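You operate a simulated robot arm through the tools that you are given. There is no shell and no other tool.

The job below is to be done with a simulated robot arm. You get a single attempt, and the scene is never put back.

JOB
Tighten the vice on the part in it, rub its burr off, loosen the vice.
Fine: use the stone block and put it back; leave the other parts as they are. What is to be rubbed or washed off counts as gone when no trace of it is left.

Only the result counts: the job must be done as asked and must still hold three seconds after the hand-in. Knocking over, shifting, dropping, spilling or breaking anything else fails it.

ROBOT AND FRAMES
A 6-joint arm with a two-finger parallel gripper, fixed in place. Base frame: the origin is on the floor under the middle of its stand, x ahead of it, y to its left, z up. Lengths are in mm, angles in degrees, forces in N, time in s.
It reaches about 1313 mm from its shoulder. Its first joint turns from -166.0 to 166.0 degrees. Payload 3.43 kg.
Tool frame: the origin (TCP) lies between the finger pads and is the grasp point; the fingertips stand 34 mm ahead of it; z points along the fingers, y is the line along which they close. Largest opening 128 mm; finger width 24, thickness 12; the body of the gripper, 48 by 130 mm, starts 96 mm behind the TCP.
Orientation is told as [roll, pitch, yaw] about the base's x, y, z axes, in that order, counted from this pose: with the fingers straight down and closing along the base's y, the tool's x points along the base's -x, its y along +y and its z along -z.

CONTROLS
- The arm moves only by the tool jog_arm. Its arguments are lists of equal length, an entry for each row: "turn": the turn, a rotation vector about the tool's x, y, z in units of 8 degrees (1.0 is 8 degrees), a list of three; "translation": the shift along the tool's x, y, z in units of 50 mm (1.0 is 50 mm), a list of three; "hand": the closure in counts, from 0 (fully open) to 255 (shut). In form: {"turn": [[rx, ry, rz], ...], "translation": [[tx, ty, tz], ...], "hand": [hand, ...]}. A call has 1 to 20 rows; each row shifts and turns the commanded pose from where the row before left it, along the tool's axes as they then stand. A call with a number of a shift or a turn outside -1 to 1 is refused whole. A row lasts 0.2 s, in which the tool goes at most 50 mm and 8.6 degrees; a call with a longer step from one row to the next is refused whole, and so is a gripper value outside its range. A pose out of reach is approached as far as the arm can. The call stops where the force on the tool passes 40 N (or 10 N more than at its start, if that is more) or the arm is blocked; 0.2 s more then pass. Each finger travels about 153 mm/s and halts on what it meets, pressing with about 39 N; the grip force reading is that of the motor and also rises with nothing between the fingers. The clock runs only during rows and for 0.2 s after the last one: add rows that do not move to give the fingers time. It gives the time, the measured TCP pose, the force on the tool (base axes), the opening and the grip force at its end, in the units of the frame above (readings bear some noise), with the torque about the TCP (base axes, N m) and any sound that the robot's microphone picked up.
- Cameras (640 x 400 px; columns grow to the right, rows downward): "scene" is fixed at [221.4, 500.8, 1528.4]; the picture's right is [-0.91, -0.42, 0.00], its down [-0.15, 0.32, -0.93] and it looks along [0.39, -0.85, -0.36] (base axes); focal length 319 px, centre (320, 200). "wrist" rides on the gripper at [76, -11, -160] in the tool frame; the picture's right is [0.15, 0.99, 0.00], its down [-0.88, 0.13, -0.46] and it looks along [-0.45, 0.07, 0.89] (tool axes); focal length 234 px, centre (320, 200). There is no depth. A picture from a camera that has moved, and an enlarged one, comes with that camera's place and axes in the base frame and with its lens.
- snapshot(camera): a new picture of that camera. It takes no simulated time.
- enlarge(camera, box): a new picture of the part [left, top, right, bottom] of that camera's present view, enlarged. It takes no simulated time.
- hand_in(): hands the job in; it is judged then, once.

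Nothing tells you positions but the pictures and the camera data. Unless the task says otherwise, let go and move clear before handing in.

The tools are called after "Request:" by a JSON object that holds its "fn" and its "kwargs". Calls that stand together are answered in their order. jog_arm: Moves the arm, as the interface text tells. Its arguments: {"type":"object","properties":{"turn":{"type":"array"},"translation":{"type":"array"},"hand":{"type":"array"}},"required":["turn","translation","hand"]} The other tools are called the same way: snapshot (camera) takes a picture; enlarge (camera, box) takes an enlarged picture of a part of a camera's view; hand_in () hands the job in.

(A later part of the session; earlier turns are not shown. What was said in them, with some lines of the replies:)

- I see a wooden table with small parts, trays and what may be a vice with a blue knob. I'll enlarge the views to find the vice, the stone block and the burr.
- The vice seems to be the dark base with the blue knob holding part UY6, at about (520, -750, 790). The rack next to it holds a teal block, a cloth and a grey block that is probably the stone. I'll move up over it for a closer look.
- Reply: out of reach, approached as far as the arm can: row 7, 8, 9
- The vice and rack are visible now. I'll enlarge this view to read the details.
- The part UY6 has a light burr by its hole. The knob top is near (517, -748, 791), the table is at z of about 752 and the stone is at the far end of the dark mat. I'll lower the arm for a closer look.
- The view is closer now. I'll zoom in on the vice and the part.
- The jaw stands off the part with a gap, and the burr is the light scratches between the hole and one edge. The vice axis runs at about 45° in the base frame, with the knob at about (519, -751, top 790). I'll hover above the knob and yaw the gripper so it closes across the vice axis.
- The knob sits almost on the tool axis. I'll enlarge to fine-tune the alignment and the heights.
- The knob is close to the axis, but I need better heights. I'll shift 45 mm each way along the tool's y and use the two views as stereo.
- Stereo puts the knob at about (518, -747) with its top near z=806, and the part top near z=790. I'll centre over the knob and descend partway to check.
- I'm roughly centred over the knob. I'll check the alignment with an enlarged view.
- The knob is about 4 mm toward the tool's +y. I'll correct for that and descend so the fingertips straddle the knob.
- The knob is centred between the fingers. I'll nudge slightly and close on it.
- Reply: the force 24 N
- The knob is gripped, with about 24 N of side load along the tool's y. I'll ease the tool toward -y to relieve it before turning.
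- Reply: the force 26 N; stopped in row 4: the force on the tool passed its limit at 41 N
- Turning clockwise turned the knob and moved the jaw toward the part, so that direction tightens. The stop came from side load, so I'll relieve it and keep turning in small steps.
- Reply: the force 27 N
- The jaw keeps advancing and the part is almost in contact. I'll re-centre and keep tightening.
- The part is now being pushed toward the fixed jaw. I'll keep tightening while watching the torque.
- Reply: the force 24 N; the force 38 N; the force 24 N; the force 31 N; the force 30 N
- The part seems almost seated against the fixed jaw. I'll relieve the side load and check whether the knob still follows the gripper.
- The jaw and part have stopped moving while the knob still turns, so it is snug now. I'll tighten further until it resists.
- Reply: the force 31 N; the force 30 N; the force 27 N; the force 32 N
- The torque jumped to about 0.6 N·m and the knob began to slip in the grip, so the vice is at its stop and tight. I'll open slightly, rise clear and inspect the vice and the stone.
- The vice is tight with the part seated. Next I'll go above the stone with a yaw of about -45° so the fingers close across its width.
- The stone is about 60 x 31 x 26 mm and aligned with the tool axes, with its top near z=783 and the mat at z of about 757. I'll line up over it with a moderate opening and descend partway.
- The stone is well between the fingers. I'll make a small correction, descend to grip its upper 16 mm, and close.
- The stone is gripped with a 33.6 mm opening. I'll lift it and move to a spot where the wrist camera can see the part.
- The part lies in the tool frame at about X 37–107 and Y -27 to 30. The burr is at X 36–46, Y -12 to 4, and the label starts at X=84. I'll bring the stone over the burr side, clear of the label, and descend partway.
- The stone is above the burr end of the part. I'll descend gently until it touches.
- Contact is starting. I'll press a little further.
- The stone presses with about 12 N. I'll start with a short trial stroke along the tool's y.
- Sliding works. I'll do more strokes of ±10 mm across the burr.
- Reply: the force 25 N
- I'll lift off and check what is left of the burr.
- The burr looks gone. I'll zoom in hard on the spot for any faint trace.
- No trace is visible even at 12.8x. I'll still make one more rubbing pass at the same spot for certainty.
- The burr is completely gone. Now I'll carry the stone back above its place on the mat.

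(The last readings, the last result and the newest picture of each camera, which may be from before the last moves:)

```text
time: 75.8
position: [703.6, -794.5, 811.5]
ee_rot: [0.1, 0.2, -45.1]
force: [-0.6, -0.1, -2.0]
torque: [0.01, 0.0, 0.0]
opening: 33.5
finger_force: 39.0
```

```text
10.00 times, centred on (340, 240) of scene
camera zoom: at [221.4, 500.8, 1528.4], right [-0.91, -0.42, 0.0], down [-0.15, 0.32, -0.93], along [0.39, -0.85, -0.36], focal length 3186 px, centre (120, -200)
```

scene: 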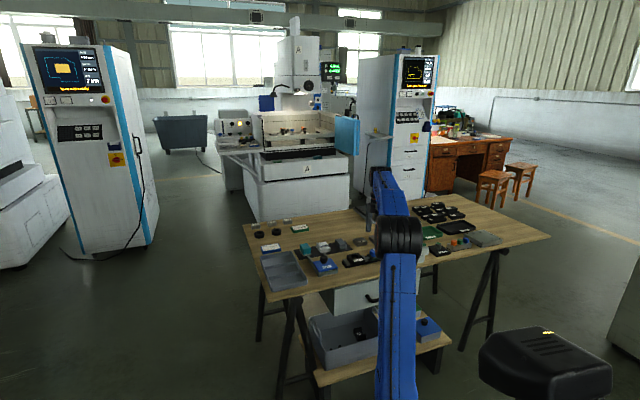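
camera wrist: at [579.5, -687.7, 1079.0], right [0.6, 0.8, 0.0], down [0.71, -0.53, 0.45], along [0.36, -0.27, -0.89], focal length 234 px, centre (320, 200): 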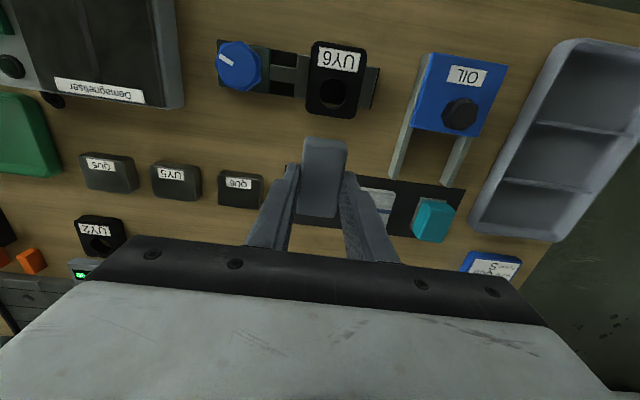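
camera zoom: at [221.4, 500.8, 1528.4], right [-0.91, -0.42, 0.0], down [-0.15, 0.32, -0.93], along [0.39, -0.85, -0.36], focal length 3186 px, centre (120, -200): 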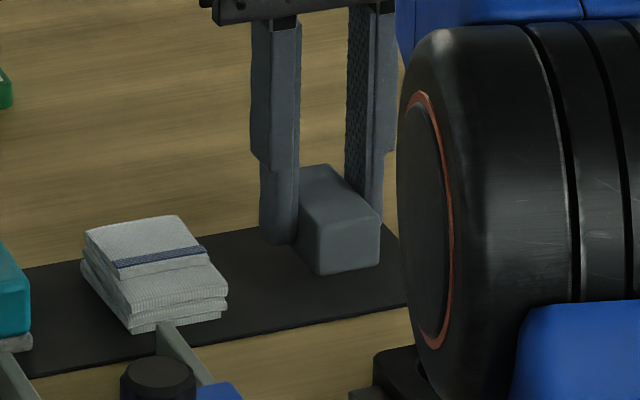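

The position matches the pick-up view. I'll lower it gently until it touches.

Request:
{"fn": "jog_arm", "kwargs": {"turn": [[0, 0, 0], [0, 0, 0], [0, 0, 0], [0, 0, 0]], "translation": [[0, 0, 0.08], [0, 0, 0.06], [0, 0, 0.02], [0, 0, 0]], "hand": [255, 255, 255, 255]}}

Request:
{"fn": "enlarge", "kwargs": {"camera": "wrist", "box": [240, 110, 400, 250]}}

Request:
{"fn": "enlarge", "kwargs": {"camera": "scene", "box": [310, 220, 370, 260]}}

```text
time: 76.8
position: [703.6, -794.7, 805.3]
ee_rot: [0.1, 0.2, -45.1]
force: [-0.2, 0.1, -2.0]
torque: [-0.02, 0.0, -0.02]
opening: 33.3
finger_force: 39.1
```

```text
2.86 times, centred on (320, 180) of wrist
camera zoom: at [643.3, -749.0, 964.4], right [0.6, 0.8, 0.0], down [0.71, -0.53, 0.45], along [0.36, -0.27, -0.89], focal length 669 px, centre (320, 257)
```

zoom: 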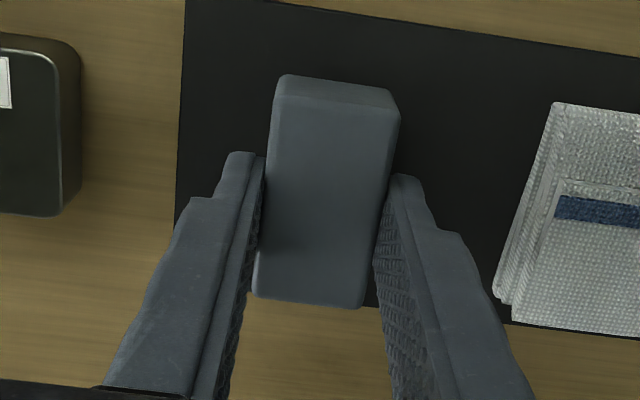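

```text
10.00 times, centred on (340, 240) of scene
camera zoom: at [221.4, 500.8, 1528.4], right [-0.91, -0.42, 0.0], down [-0.15, 0.32, -0.93], along [0.39, -0.85, -0.36], focal length 3186 px, centre (120, -200)
```

zoom: 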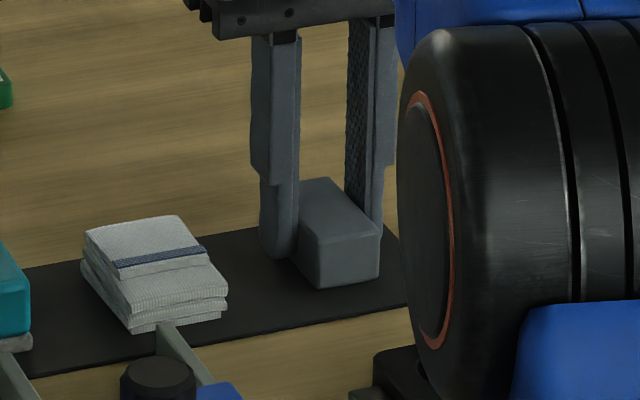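

Request:
{"fn": "jog_arm", "kwargs": {"turn": [[0, 0, 0], [0, 0, 0], [0, 0, 0]], "translation": [[0, 0, 0.02], [0, 0, 0.02], [0, 0, 0]], "hand": [255, 255, 255]}}

Request:
{"fn": "jog_arm", "kwargs": {"turn": [[0, 0, 0], [0, 0, 0], [0, 0, 0]], "translation": [[0, 0, 0.01], [0, 0, 0.01], [0, 0, 0]], "hand": [255, 255, 255]}}

```text
time: 77.6
position: [702.9, -794.4, 802.6]
ee_rot: [0.2, 0.2, -44.9]
force: [0.5, 0.5, -1.2]
torque: [0.03, -0.02, 0.0]
opening: 33.4
finger_force: 39.1
```

```text
time: 78.4
position: [703.7, -794.7, 803.0]
ee_rot: [0.0, 0.1, -45.1]
force: [0.9, 0.1, -2.2]
torque: [-0.04, 0.03, 0.02]
opening: 33.5
finger_force: 39.0
```

Request:
{"fn": "jog_arm", "kwargs": {"turn": [[0, 0, 0], [0, 0, 0], [0, 0, 0]], "translation": [[0, 0, 0.01], [0, 0, 0.01], [0, 0, 0]], "hand": [255, 255, 255]}}

```text
time: 79.2
position: [704.5, -794.5, 801.5]
ee_rot: [0.0, 0.2, -45.2]
force: [0.3, -3.6, 3.8]
torque: [-0.27, -0.11, -0.01]
opening: 33.1
finger_force: 39.3
```

The stone has touched down. I'll open only to about 72 mm, clear of the cloth, and lift straight up.

Request:
{"fn": "jog_arm", "kwargs": {"turn": [[0, 0, 0], [0, 0, 0], [0, 0, 0]], "translation": [[0, 0, 0], [0, 0, 0], [0, 0, 0]], "hand": [160, 111, 111]}}

Request:
{"fn": "enlarge", "kwargs": {"camera": "wrist", "box": [240, 110, 400, 250]}}

Request:
{"fn": "enlarge", "kwargs": {"camera": "scene", "box": [310, 220, 370, 260]}}

```text
time: 80.0
position: [703.6, -793.8, 800.6]
ee_rot: [0.1, 0.2, -45.0]
force: [-0.5, 0.9, 0.3]
torque: [0.03, -0.02, -0.02]
opening: 72.3
finger_force: 0.1
```

```text
2.86 times, centred on (320, 180) of wrist
camera zoom: at [643.3, -749.0, 960.7], right [0.6, 0.8, 0.0], down [0.71, -0.53, 0.45], along [0.36, -0.27, -0.89], focal length 669 px, centre (320, 257)
```

zoom: 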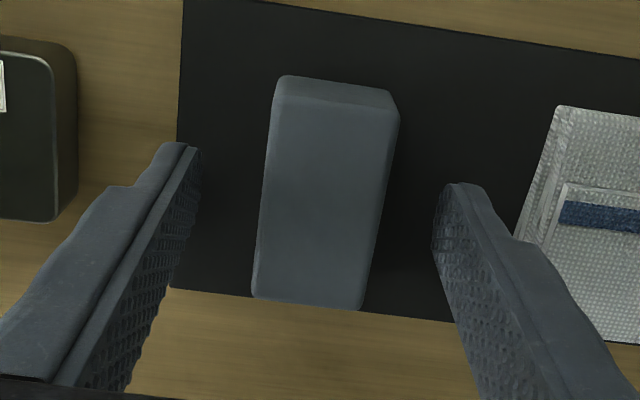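

```text
10.00 times, centred on (340, 240) of scene
camera zoom: at [221.4, 500.8, 1528.4], right [-0.91, -0.42, 0.0], down [-0.15, 0.32, -0.93], along [0.39, -0.85, -0.36], focal length 3186 px, centre (120, -200)
```

zoom: 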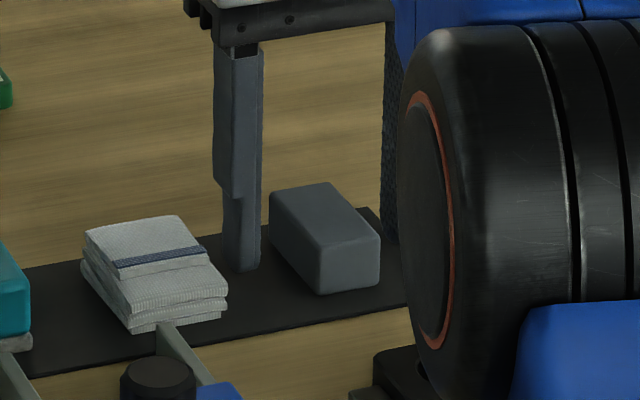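

The stone is back within about 1–2 mm of its original spot. I'll rise and return above the knob with the gripper at yaw -100°, leaving room to turn it back.

Request:
{"fn": "jog_arm", "kwargs": {"turn": [[0, 0, 0], [0, 0, 0], [0, 0, 0], [0, 0, 0], [0, 0, 0], [0, 0, 0], [0, 0, 0], [0, 0, 0], [0, 0, 0.982], [0, 0, 0.982], [0, 0, 0.982], [0, 0, 0.982], [0, 0, 0.982], [0, 0, 0.982], [0, 0, 0.982], [0, 0, 0]], "translation": [[0, 0, -0.4], [0, 0, -0.7], [0, 0, -0.7], [0, 0, -0.6], [0.825, -0.4875, 0], [0.825, -0.4875, 0], [0.825, -0.4875, 0], [0.825, -0.4875, 0], [0, 0, 0], [0, 0, 0], [0, 0, 0], [0, 0, 0], [0, 0, 0], [0, 0, 0], [0, 0, 0], [0, 0, 0]], "hand": [111, 111, 111, 111, 111, 111, 111, 111, 80, 80, 80, 80, 80, 80, 80, 80]}}

Request:
{"fn": "snapshot", "kwargs": {"camera": "wrist"}}

Request:
{"fn": "enlarge", "kwargs": {"camera": "wrist", "box": [240, 90, 400, 230]}}

Request:
{"fn": "enlarge", "kwargs": {"camera": "scene", "box": [320, 225, 400, 275]}}

```text
time: 83.4
position: [518.0, -747.0, 921.3]
ee_rot: [-0.1, 0.2, -100.2]
force: [-0.9, 0.8, -0.1]
torque: [0.0, 0.02, -0.02]
opening: 87.5
finger_force: 0.0
```

```text
taken
camera wrist: at [521.6, -671.0, 1080.8], right [1.0, -0.03, 0.0], down [-0.03, -0.89, 0.45], along [-0.01, -0.45, -0.89], focal length 234 px, centre (320, 200)
```

wrist: 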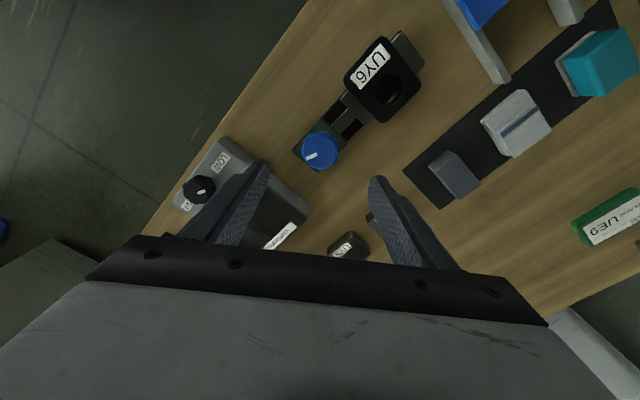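

```text
2.86 times, centred on (320, 160) of wrist
camera zoom: at [521.6, -671.0, 1080.8], right [1.0, -0.03, 0.0], down [-0.03, -0.89, 0.45], along [-0.01, -0.45, -0.89], focal length 669 px, centre (320, 314)
```

zoom: 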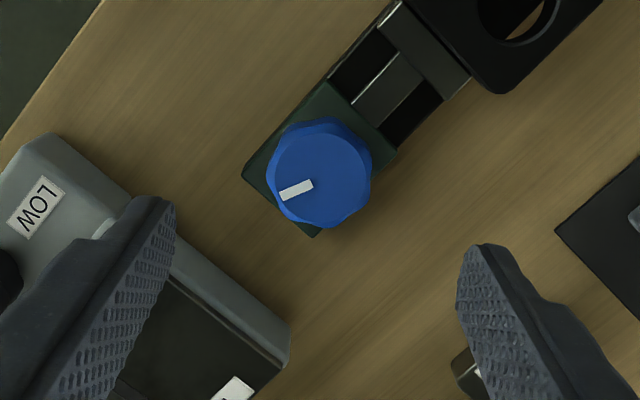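

```text
8.00 times, centred on (360, 250) of scene
camera zoom: at [221.4, 500.8, 1528.4], right [-0.91, -0.42, 0.0], down [-0.15, 0.32, -0.93], along [0.39, -0.85, -0.36], focal length 2549 px, centre (0, -200)
```

zoom: 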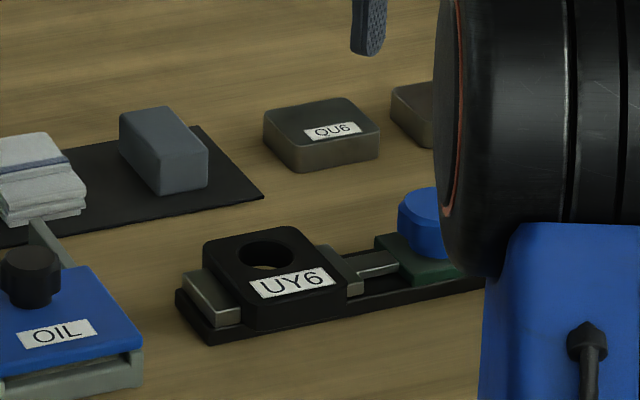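

The knob is centred on the tool axis and the demagnetiser is clear of the finger paths. I'll descend around the knob and grip it.

Request:
{"fn": "jog_arm", "kwargs": {"turn": [[0, 0, 0], [0, 0, 0], [0, 0, 0], [0, 0, 0]], "translation": [[0, 0.01, 0.7], [0, 0, 0.7], [0, 0, 0.2], [0, 0, 0]], "hand": [80, 80, 80, 80]}}

Request:
{"fn": "enlarge", "kwargs": {"camera": "wrist", "box": [240, 110, 400, 250]}}

```text
time: 84.4
position: [518.4, -746.4, 841.9]
ee_rot: [-0.1, 0.1, -100.1]
force: [0.0, -0.7, -0.4]
torque: [-0.05, 0.02, 0.0]
opening: 87.8
finger_force: 0.0
```

```text
2.86 times, centred on (320, 180) of wrist
camera zoom: at [522.4, -670.8, 1001.8], right [1.0, -0.03, 0.0], down [-0.03, -0.89, 0.45], along [-0.01, -0.45, -0.89], focal length 669 px, centre (320, 257)
```

zoom: 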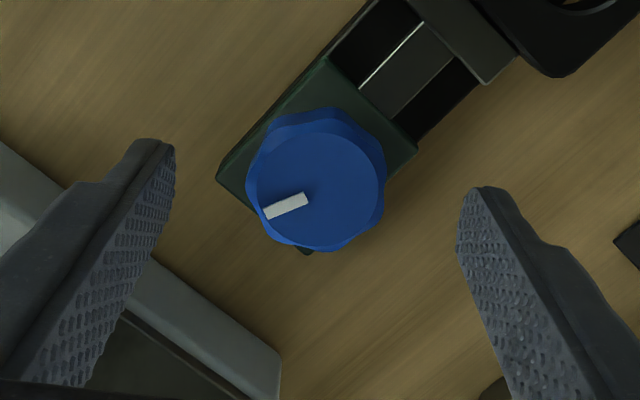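

The knob sits about 24° counter-clockwise from my earlier grip angle. I'll match that grip by yawing to about -76°, then descend and close.

Request:
{"fn": "jog_arm", "kwargs": {"turn": [[0, 0, -1], [0, 0, -1], [0, 0, -1], [0, 0, 0]], "translation": [[0, 0, 0], [0, 0, 0], [0, 0, 0], [0, 0, 0]], "hand": [80, 80, 80, 80]}}

Request:
{"fn": "jog_arm", "kwargs": {"turn": [[0, 0, 0], [0, 0, 0], [0, 0, 0]], "translation": [[0, 0, 0.2], [0, 0, 0.2], [0, 0, 0]], "hand": [80, 80, 80]}}

Request:
{"fn": "enlarge", "kwargs": {"camera": "wrist", "box": [240, 110, 400, 250]}}

```text
time: 85.4
position: [518.2, -746.6, 841.4]
ee_rot: [0.1, 0.2, -76.0]
force: [0.2, 0.2, 0.3]
torque: [0.01, 0.0, 0.03]
opening: 87.8
finger_force: 0.0
```

```text
time: 86.2
position: [518.8, -746.3, 821.1]
ee_rot: [0.0, 0.1, -76.0]
force: [0.0, 0.4, 0.1]
torque: [0.01, -0.01, -0.02]
opening: 87.6
finger_force: 0.0
```

```text
2.86 times, centred on (320, 180) of wrist
camera zoom: at [490.6, -676.1, 981.0], right [0.92, 0.38, 0.0], down [0.34, -0.82, 0.45], along [0.17, -0.42, -0.89], focal length 669 px, centre (320, 257)
```

zoom: 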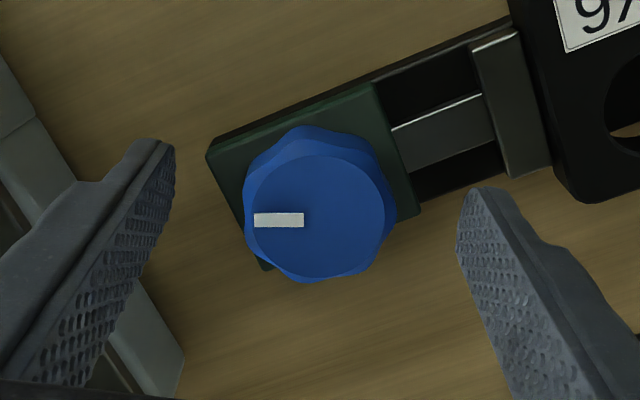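

Request:
{"fn": "jog_arm", "kwargs": {"turn": [[0, 0, 0], [0, 0, 0], [0, 0, 0], [0, 0, 0]], "translation": [[0, -0.02, 0], [0, 0, 0], [0, 0, 0], [0, 0, 0]], "hand": [120, 160, 200, 255]}}

Request:
{"fn": "enlarge", "kwargs": {"camera": "wrist", "box": [240, 110, 400, 250]}}

```text
time: 87.2
position: [519.3, -747.1, 822.2]
ee_rot: [0.0, 0.2, -76.1]
force: [5.0, 0.9, 0.0]
torque: [0.01, -0.29, -0.02]
opening: 43.3
finger_force: 44.8
```

```text
2.86 times, centred on (320, 180) of wrist
camera zoom: at [490.1, -676.3, 981.3], right [0.92, 0.38, 0.0], down [0.34, -0.82, 0.45], along [0.17, -0.42, -0.89], focal length 669 px, centre (320, 257)
```

zoom: 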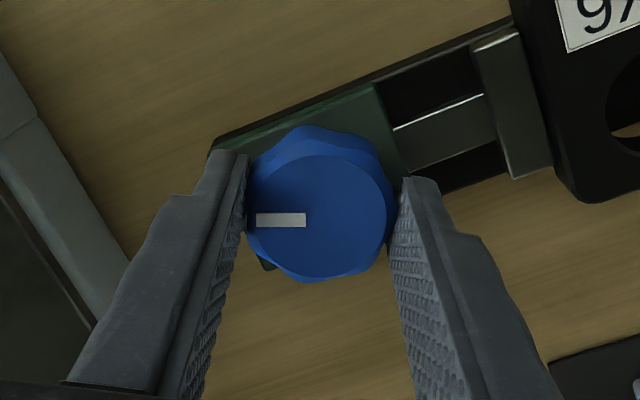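

Gripped well with little side load. Now I'll loosen by turning counter-clockwise in small steps.

Request:
{"fn": "jog_arm", "kwargs": {"turn": [[0, 0, -0.4], [0, 0, -0.4], [0, 0, -0.4], [0, 0, 0]], "translation": [[0, 0, 0], [0, 0, 0], [0, 0, 0], [0, 0, 0]], "hand": [255, 255, 255, 255]}}

Request:
{"fn": "jog_arm", "kwargs": {"turn": [[0, 0, -0.4], [0, 0, -0.4], [0, 0, -0.4], [0, 0, 0]], "translation": [[0, 0, 0], [0, 0, 0], [0, 0, 0], [0, 0, 0]], "hand": [255, 255, 255, 255]}}

```text
time: 88.2
position: [519.0, -746.7, 821.9]
ee_rot: [-0.1, 0.0, -66.3]
force: [13.2, -1.3, 13.7]
torque: [0.76, -0.04, 0.03]
opening: 43.5
finger_force: 45.0
```

```text
time: 89.2
position: [518.4, -747.4, 822.2]
ee_rot: [0.2, 0.1, -56.8]
force: [19.5, -5.4, 21.2]
torque: [-0.78, -1.0, 0.01]
opening: 43.5
finger_force: 45.2
```

Request:
{"fn": "jog_arm", "kwargs": {"turn": [[0, 0, 0], [0, 0, 0]], "translation": [[-0.02, 0.02, -0.02], [0, 0, 0]], "hand": [255, 255]}}

Request:
{"fn": "jog_arm", "kwargs": {"turn": [[0, 0, -0.4], [0, 0, -0.4], [0, 0, 0]], "translation": [[0, 0, 0], [0, 0, 0], [0, 0, 0]], "hand": [255, 255, 255]}}

Request:
{"fn": "enlarge", "kwargs": {"camera": "scene", "box": [330, 235, 390, 275]}}

```text
time: 89.8
position: [517.5, -746.8, 821.5]
ee_rot: [0.0, 0.3, -56.9]
force: [-0.5, 3.2, 7.6]
torque: [-0.72, 0.04, 0.02]
opening: 43.2
finger_force: 44.7
```

```text
time: 90.6
position: [517.0, -747.0, 821.5]
ee_rot: [0.1, 0.2, -50.5]
force: [-7.6, -0.6, -0.3]
torque: [-0.25, 0.73, 0.01]
opening: 43.4
finger_force: 45.1
```

```text
10.00 times, centred on (360, 255) of scene
camera zoom: at [221.4, 500.8, 1528.4], right [-0.91, -0.42, 0.0], down [-0.15, 0.32, -0.93], along [0.39, -0.85, -0.36], focal length 3186 px, centre (-80, -350)
```

zoom: 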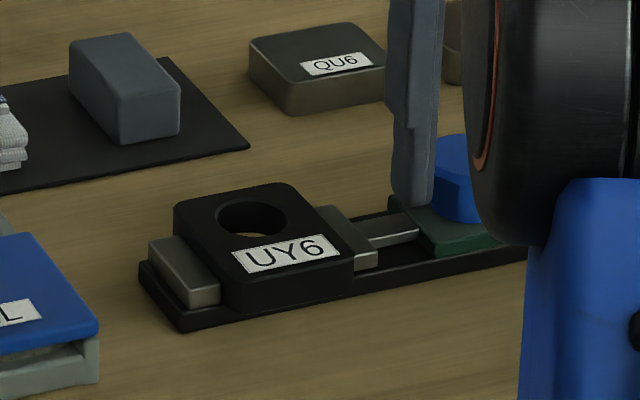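

The jaw is starting to back off. I'll continue loosening.

Request:
{"fn": "jog_arm", "kwargs": {"turn": [[0, 0, -0.4], [0, 0, -0.4], [0, 0, -0.4], [0, 0, 0]], "translation": [[0.005, -0.01, 0], [0, 0, 0], [0, 0, 0], [0, 0, 0]], "hand": [255, 255, 255, 255]}}

Request:
{"fn": "jog_arm", "kwargs": {"turn": [[0, 0, -0.4], [0, 0, -0.4], [0, 0, 0]], "translation": [[0, 0, 0], [0, 0, 0], [0, 0, 0]], "hand": [255, 255, 255]}}

```text
time: 91.6
position: [518.1, -747.1, 820.3]
ee_rot: [0.2, 0.2, -40.8]
force: [-11.8, 0.7, -9.8]
torque: [0.68, 1.16, -0.04]
opening: 43.4
finger_force: 44.5
```

```text
time: 92.4
position: [517.7, -747.0, 822.0]
ee_rot: [0.1, 0.2, -34.5]
force: [-19.1, 1.7, -12.2]
torque: [0.36, 1.18, 0.04]
opening: 43.1
finger_force: 44.9
```

Request:
{"fn": "jog_arm", "kwargs": {"turn": [[0, 0, 0], [0, 0, -0.4], [0, 0, -0.4], [0, 0, 0]], "translation": [[0.025, -0.015, 0.01], [0, 0, 0], [0, 0, 0], [0, 0, 0]], "hand": [255, 255, 255, 255]}}

Request:
{"fn": "jog_arm", "kwargs": {"turn": [[0, 0, -0.4], [0, 0, -0.4], [0, 0, 0]], "translation": [[0, 0, 0], [0, 0, 0], [0, 0, 0]], "hand": [255, 255, 255]}}

Request:
{"fn": "enlarge", "kwargs": {"camera": "scene", "box": [330, 235, 390, 275]}}

```text
time: 93.4
position: [518.2, -747.5, 821.2]
ee_rot: [0.2, 0.1, -28.0]
force: [-5.0, 2.4, -11.9]
torque: [-0.3, -0.74, 0.0]
opening: 43.3
finger_force: 44.8
```

```text
time: 94.2
position: [518.6, -747.4, 822.4]
ee_rot: [0.1, 0.1, -21.6]
force: [-1.1, -1.2, -5.3]
torque: [0.38, 1.07, -0.02]
opening: 43.4
finger_force: 45.0
```

```text
10.00 times, centred on (360, 255) of scene
camera zoom: at [221.4, 500.8, 1528.4], right [-0.91, -0.42, 0.0], down [-0.15, 0.32, -0.93], along [0.39, -0.85, -0.36], focal length 3186 px, centre (-80, -350)
```

zoom: 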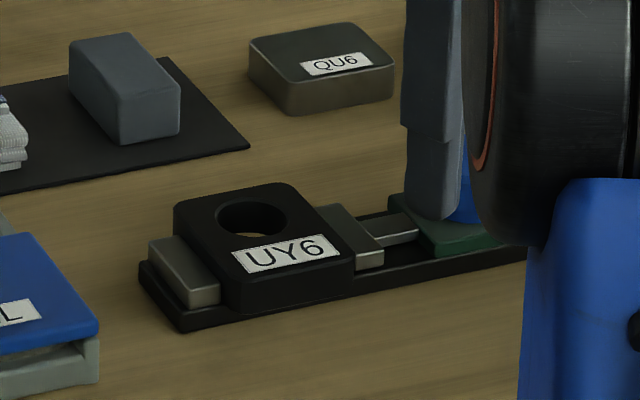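

Request:
{"fn": "jog_arm", "kwargs": {"turn": [[0, 0, -0.4], [0, 0, -0.4], [0, 0, -0.4], [0, 0, 0]], "translation": [[0, 0, 0], [0, 0, 0], [0, 0, 0], [0, 0, 0]], "hand": [255, 255, 255, 255]}}

Request:
{"fn": "jog_arm", "kwargs": {"turn": [[0, 0, -0.4], [0, 0, -0.4], [0, 0, 0]], "translation": [[0, 0, 0], [0, 0, 0], [0, 0, 0]], "hand": [255, 255, 255]}}

```text
time: 95.2
position: [519.0, -747.0, 822.0]
ee_rot: [0.1, 0.1, -12.0]
force: [4.8, -0.5, -1.7]
torque: [-0.37, 0.42, -0.04]
opening: 43.2
finger_force: 45.2
```

```text
time: 96.0
position: [518.6, -748.4, 821.9]
ee_rot: [0.3, 0.1, -5.6]
force: [9.9, -1.4, -2.0]
torque: [-0.57, -0.7, 0.0]
opening: 43.2
finger_force: 45.3
```

Request:
{"fn": "jog_arm", "kwargs": {"turn": [[0, 0, 0], [0, 0, -0.4], [0, 0, -0.4], [0, 0, -0.4], [0, 0, 0]], "translation": [[-0.015, 0, 0], [0, 0, 0], [0, 0, 0], [0, 0, 0], [0, 0, 0]], "hand": [255, 255, 255, 255, 255]}}

Request:
{"fn": "jog_arm", "kwargs": {"turn": [[0, 0, -0.4], [0, 0, -0.4], [0, 0, 0]], "translation": [[0, 0, 0], [0, 0, 0], [0, 0, 0]], "hand": [255, 255, 255]}}

Request:
{"fn": "enlarge", "kwargs": {"camera": "scene", "box": [330, 235, 390, 275]}}

Request:
{"fn": "enlarge", "kwargs": {"camera": "wrist", "box": [240, 110, 400, 250]}}

```text
time: 97.2
position: [519.0, -747.6, 821.1]
ee_rot: [0.2, 0.1, 4.0]
force: [2.5, 7.2, -4.3]
torque: [-0.39, 0.64, 0.01]
opening: 43.2
finger_force: 45.2
```

```text
time: 98.0
position: [517.5, -747.4, 822.6]
ee_rot: [0.2, 0.0, 10.3]
force: [0.7, 8.6, -8.6]
torque: [-0.51, 0.8, -0.03]
opening: 43.3
finger_force: 45.2
```

```text
10.00 times, centred on (360, 255) of scene
camera zoom: at [221.4, 500.8, 1528.4], right [-0.91, -0.42, 0.0], down [-0.15, 0.32, -0.93], along [0.39, -0.85, -0.36], focal length 3186 px, centre (-80, -350)
```

zoom: 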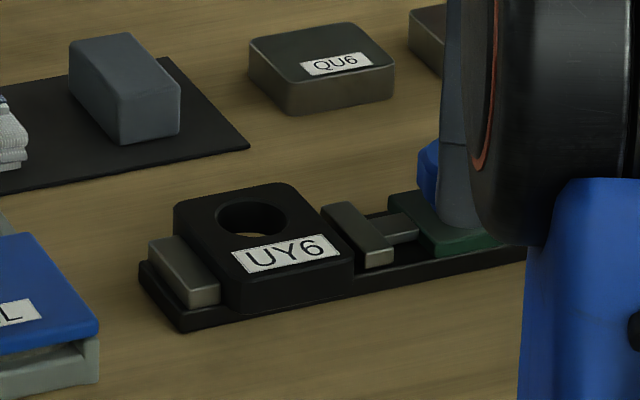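

```text
2.86 times, centred on (320, 180) of wrist
camera zoom: at [446.3, -772.5, 980.9], right [-0.32, 0.95, 0.0], down [0.84, 0.28, 0.46], along [0.43, 0.15, -0.89], focal length 669 px, centre (320, 257)
```

zoom: 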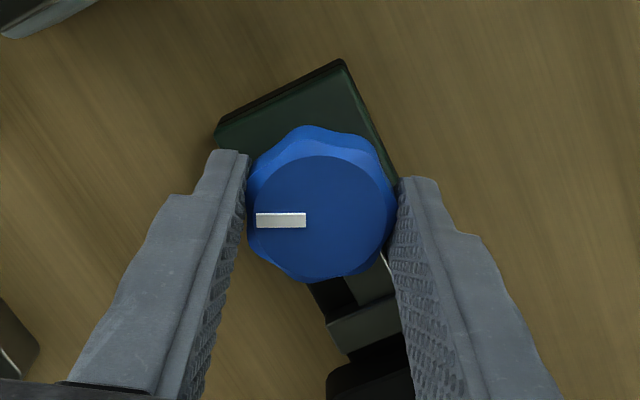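

A clear gap has opened between the jaw and the part. I'll turn about 30° more to bring the knob back to its original angle.

Request:
{"fn": "jog_arm", "kwargs": {"turn": [[0, 0, 0], [0, 0, -0.4], [0, 0, -0.4], [0, 0, -0.4], [0, 0, 0]], "translation": [[0, 0.015, 0.01], [0, 0, 0], [0, 0, 0], [0, 0, 0], [0, 0, 0]], "hand": [255, 255, 255, 255, 255]}}

Request:
{"fn": "jog_arm", "kwargs": {"turn": [[0, 0, -0.4], [0, 0, -0.4], [0, 0, -0.4], [0, 0, 0]], "translation": [[0, 0, 0], [0, 0, 0], [0, 0, 0], [0, 0, 0]], "hand": [255, 255, 255, 255]}}

```text
time: 99.2
position: [518.1, -747.5, 822.2]
ee_rot: [0.1, 0.0, 19.8]
force: [1.5, -14.7, 3.3]
torque: [-0.7, -0.47, 0.02]
opening: 43.3
finger_force: 45.4
```

```text
time: 100.2
position: [517.6, -747.8, 821.8]
ee_rot: [0.1, 0.0, 29.6]
force: [5.6, -30.2, 6.0]
torque: [-1.6, 0.52, -0.02]
opening: 43.1
finger_force: 44.9
```

Request:
{"fn": "jog_arm", "kwargs": {"turn": [[0, 0, 0], [0, 0, 0]], "translation": [[0.012, -0.035, 0], [0, 0, 0]], "hand": [255, 255]}}

Request:
{"fn": "jog_arm", "kwargs": {"turn": [[0, 0, -0.4], [0, 0, -0.4], [0, 0, -0.4], [0, 0, 0]], "translation": [[0, 0, 0], [0, 0, 0], [0, 0, 0], [0, 0, 0]], "hand": [255, 255, 255, 255]}}

Request:
{"fn": "enlarge", "kwargs": {"camera": "scene", "box": [330, 235, 390, 275]}}

Request:
{"fn": "enlarge", "kwargs": {"camera": "wrist", "box": [240, 110, 400, 250]}}

```text
time: 100.8
position: [518.4, -748.2, 821.2]
ee_rot: [0.4, -0.1, 29.5]
force: [-4.0, -0.7, 2.0]
torque: [0.37, 0.05, 0.01]
opening: 43.5
finger_force: 44.8
```

```text
time: 101.8
position: [519.1, -747.9, 822.3]
ee_rot: [0.3, -0.2, 39.1]
force: [-10.3, 28.6, -5.2]
torque: [0.7, -0.2, -1.07]
opening: 43.4
finger_force: 44.6
```

```text
10.00 times, centred on (360, 255) of scene
camera zoom: at [221.4, 500.8, 1528.4], right [-0.91, -0.42, 0.0], down [-0.15, 0.32, -0.93], along [0.39, -0.85, -0.36], focal length 3186 px, centre (-80, -350)
```

zoom: 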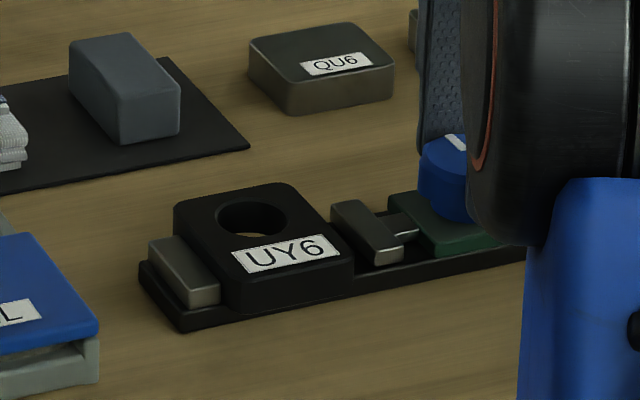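

```text
2.86 times, centred on (320, 180) of wrist
camera zoom: at [467.7, -804.8, 980.8], right [-0.74, 0.67, 0.0], down [0.6, 0.65, 0.46], along [0.31, 0.34, -0.89], focal length 669 px, centre (320, 257)
```

zoom: 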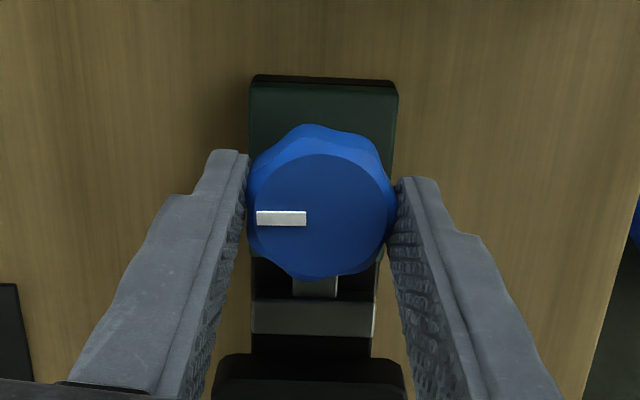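

The torque shows the knob at its fully open stop and the jaw is well off the part, so the vice is loosened. I'll release and rise clear.

Request:
{"fn": "jog_arm", "kwargs": {"turn": [[0, 0, 0], [0, 0, 0], [0, 0, 0], [0, 0, 0], [0, 0, 0], [0, 0, 0], [0, 0, 0]], "translation": [[0, 0, 0], [0, 0, 0], [0, 0, -0.4], [0, 0, -0.8], [0, 0, -0.8], [0, 0, -0.8], [0, 0, 0]], "hand": [90, 90, 90, 90, 60, 60, 60]}}

Request:
{"fn": "snapshot", "kwargs": {"camera": "wrist"}}

Request:
{"fn": "enlarge", "kwargs": {"camera": "scene", "box": [300, 215, 400, 275]}}

```text
time: 103.4
position: [518.5, -748.1, 961.9]
ee_rot: [0.2, -0.1, 39.0]
force: [-0.2, -0.3, 0.3]
torque: [-0.02, 0.01, 0.02]
opening: 97.9
finger_force: 0.0
```

```text
taken
camera wrist: at [467.2, -805.8, 1121.5], right [-0.74, 0.67, 0.0], down [0.6, 0.66, 0.46], along [0.31, 0.34, -0.89], focal length 234 px, centre (320, 200)
```

wrist: 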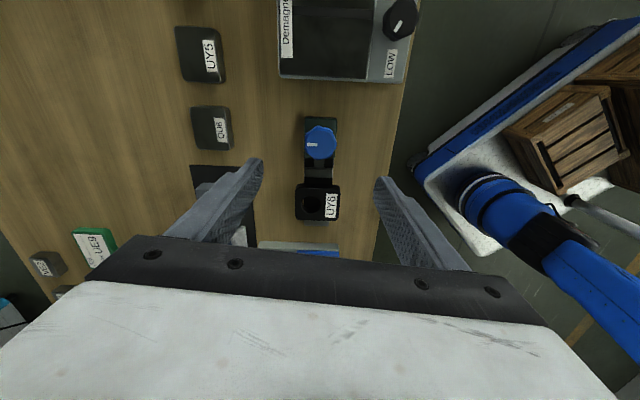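

```text
6.40 times, centred on (350, 245) of scene
camera zoom: at [221.4, 500.8, 1528.4], right [-0.91, -0.42, 0.0], down [-0.15, 0.32, -0.93], along [0.39, -0.85, -0.36], focal length 2039 px, centre (128, -88)
```

zoom: 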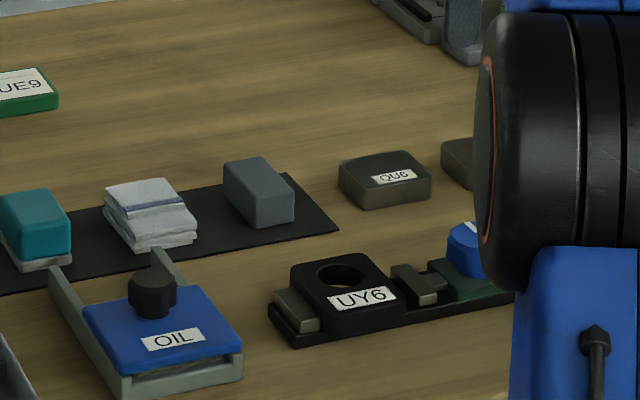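

Everything is in order. I'll take one last close look at the part's surface before moving clear.

Request:
{"fn": "enlarge", "kwargs": {"camera": "wrist", "box": [285, 165, 350, 225]}}

Request:
{"fn": "jog_arm", "kwargs": {"turn": [[0, 0, 0], [0, 0, 0], [0, 0, 0], [0, 0, 0], [0, 0, 0]], "translation": [[0, 0.4, -0.4], [0, 0.6, -0.4], [0, 0.6, -0.2], [0, 0.6, 0], [0, 0, 0]], "hand": [60, 60, 60, 60, 60]}}

Request:
{"fn": "snapshot", "kwargs": {"camera": "scene"}}

Request:
{"fn": "enlarge", "kwargs": {"camera": "scene", "box": [320, 225, 400, 275]}}

```text
6.67 times, centred on (318, 195) of wrist
camera zoom: at [467.2, -805.8, 1121.5], right [-0.74, 0.67, 0.0], down [0.6, 0.66, 0.46], along [0.31, 0.34, -0.89], focal length 1561 px, centre (337, 233)
```

zoom: 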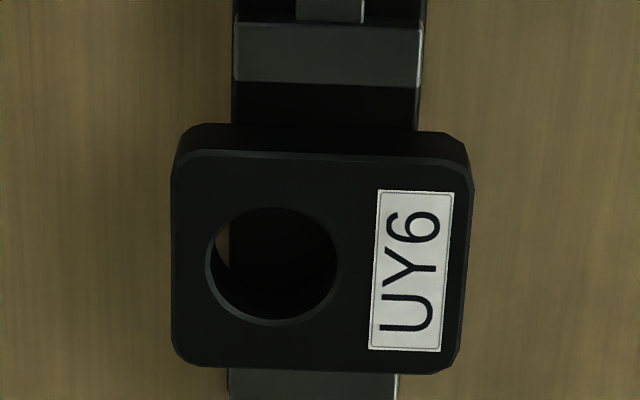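

```text
time: 104.6
position: [450.6, -663.4, 1010.2]
ee_rot: [0.2, -0.2, 39.1]
force: [0.4, 0.5, -0.4]
torque: [0.0, -0.01, 0.01]
opening: 97.9
finger_force: 0.1
```

```text
taken
```

scene: 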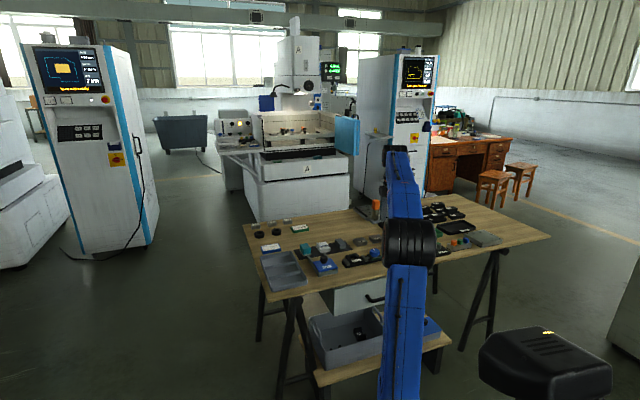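

```text
8.00 times, centred on (360, 250) of scene
camera zoom: at [221.4, 500.8, 1528.4], right [-0.91, -0.42, 0.0], down [-0.15, 0.32, -0.93], along [0.39, -0.85, -0.36], focal length 2549 px, centre (0, -200)
```

zoom: 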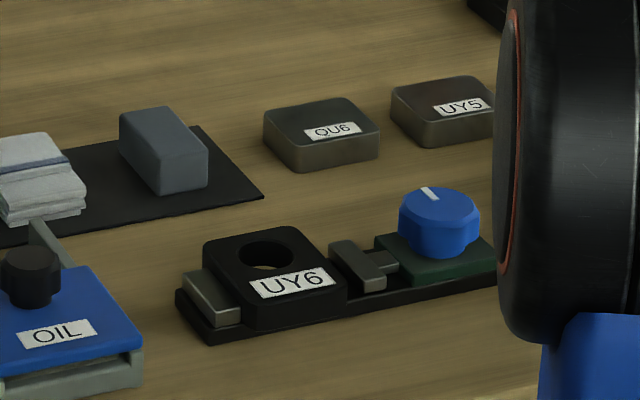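

The burr is gone, the vice is open with a clear gap at the jaw, and the stone is back on its mat. The other objects look undisturbed and the arm is clear, so I'm handing in.

Request:
{"fn": "hand_in", "kwargs": {}}

```text
The job is handed in.
```

The job is done and handed in. I haven't been told how it was judged.

- **Vice tightened:** I turned the knob clockwise until it reached its stop. By the time I came back to loosen it, the knob had turned back about 25–30°. The jaw was still against the part, and I saw no shift in the part.
- **Burr rubbed off:** I rubbed the end of the part by the hole with the stone in several sets of strokes. Close-up pictures afterwards show no trace of the burr, and the label is undamaged.
- **Stone put back:** it is on its mat within about 1–2 mm of where it started.
- **Vice loosened:** I turned the knob back to its open stop, and there is a clear gap between the jaw and the part.

Tightening slid the part about 4–5 mm against the fixed jaw, and it stayed there after loosening. In the last pictures, nothing else nearby looked moved, and the arm was clear.
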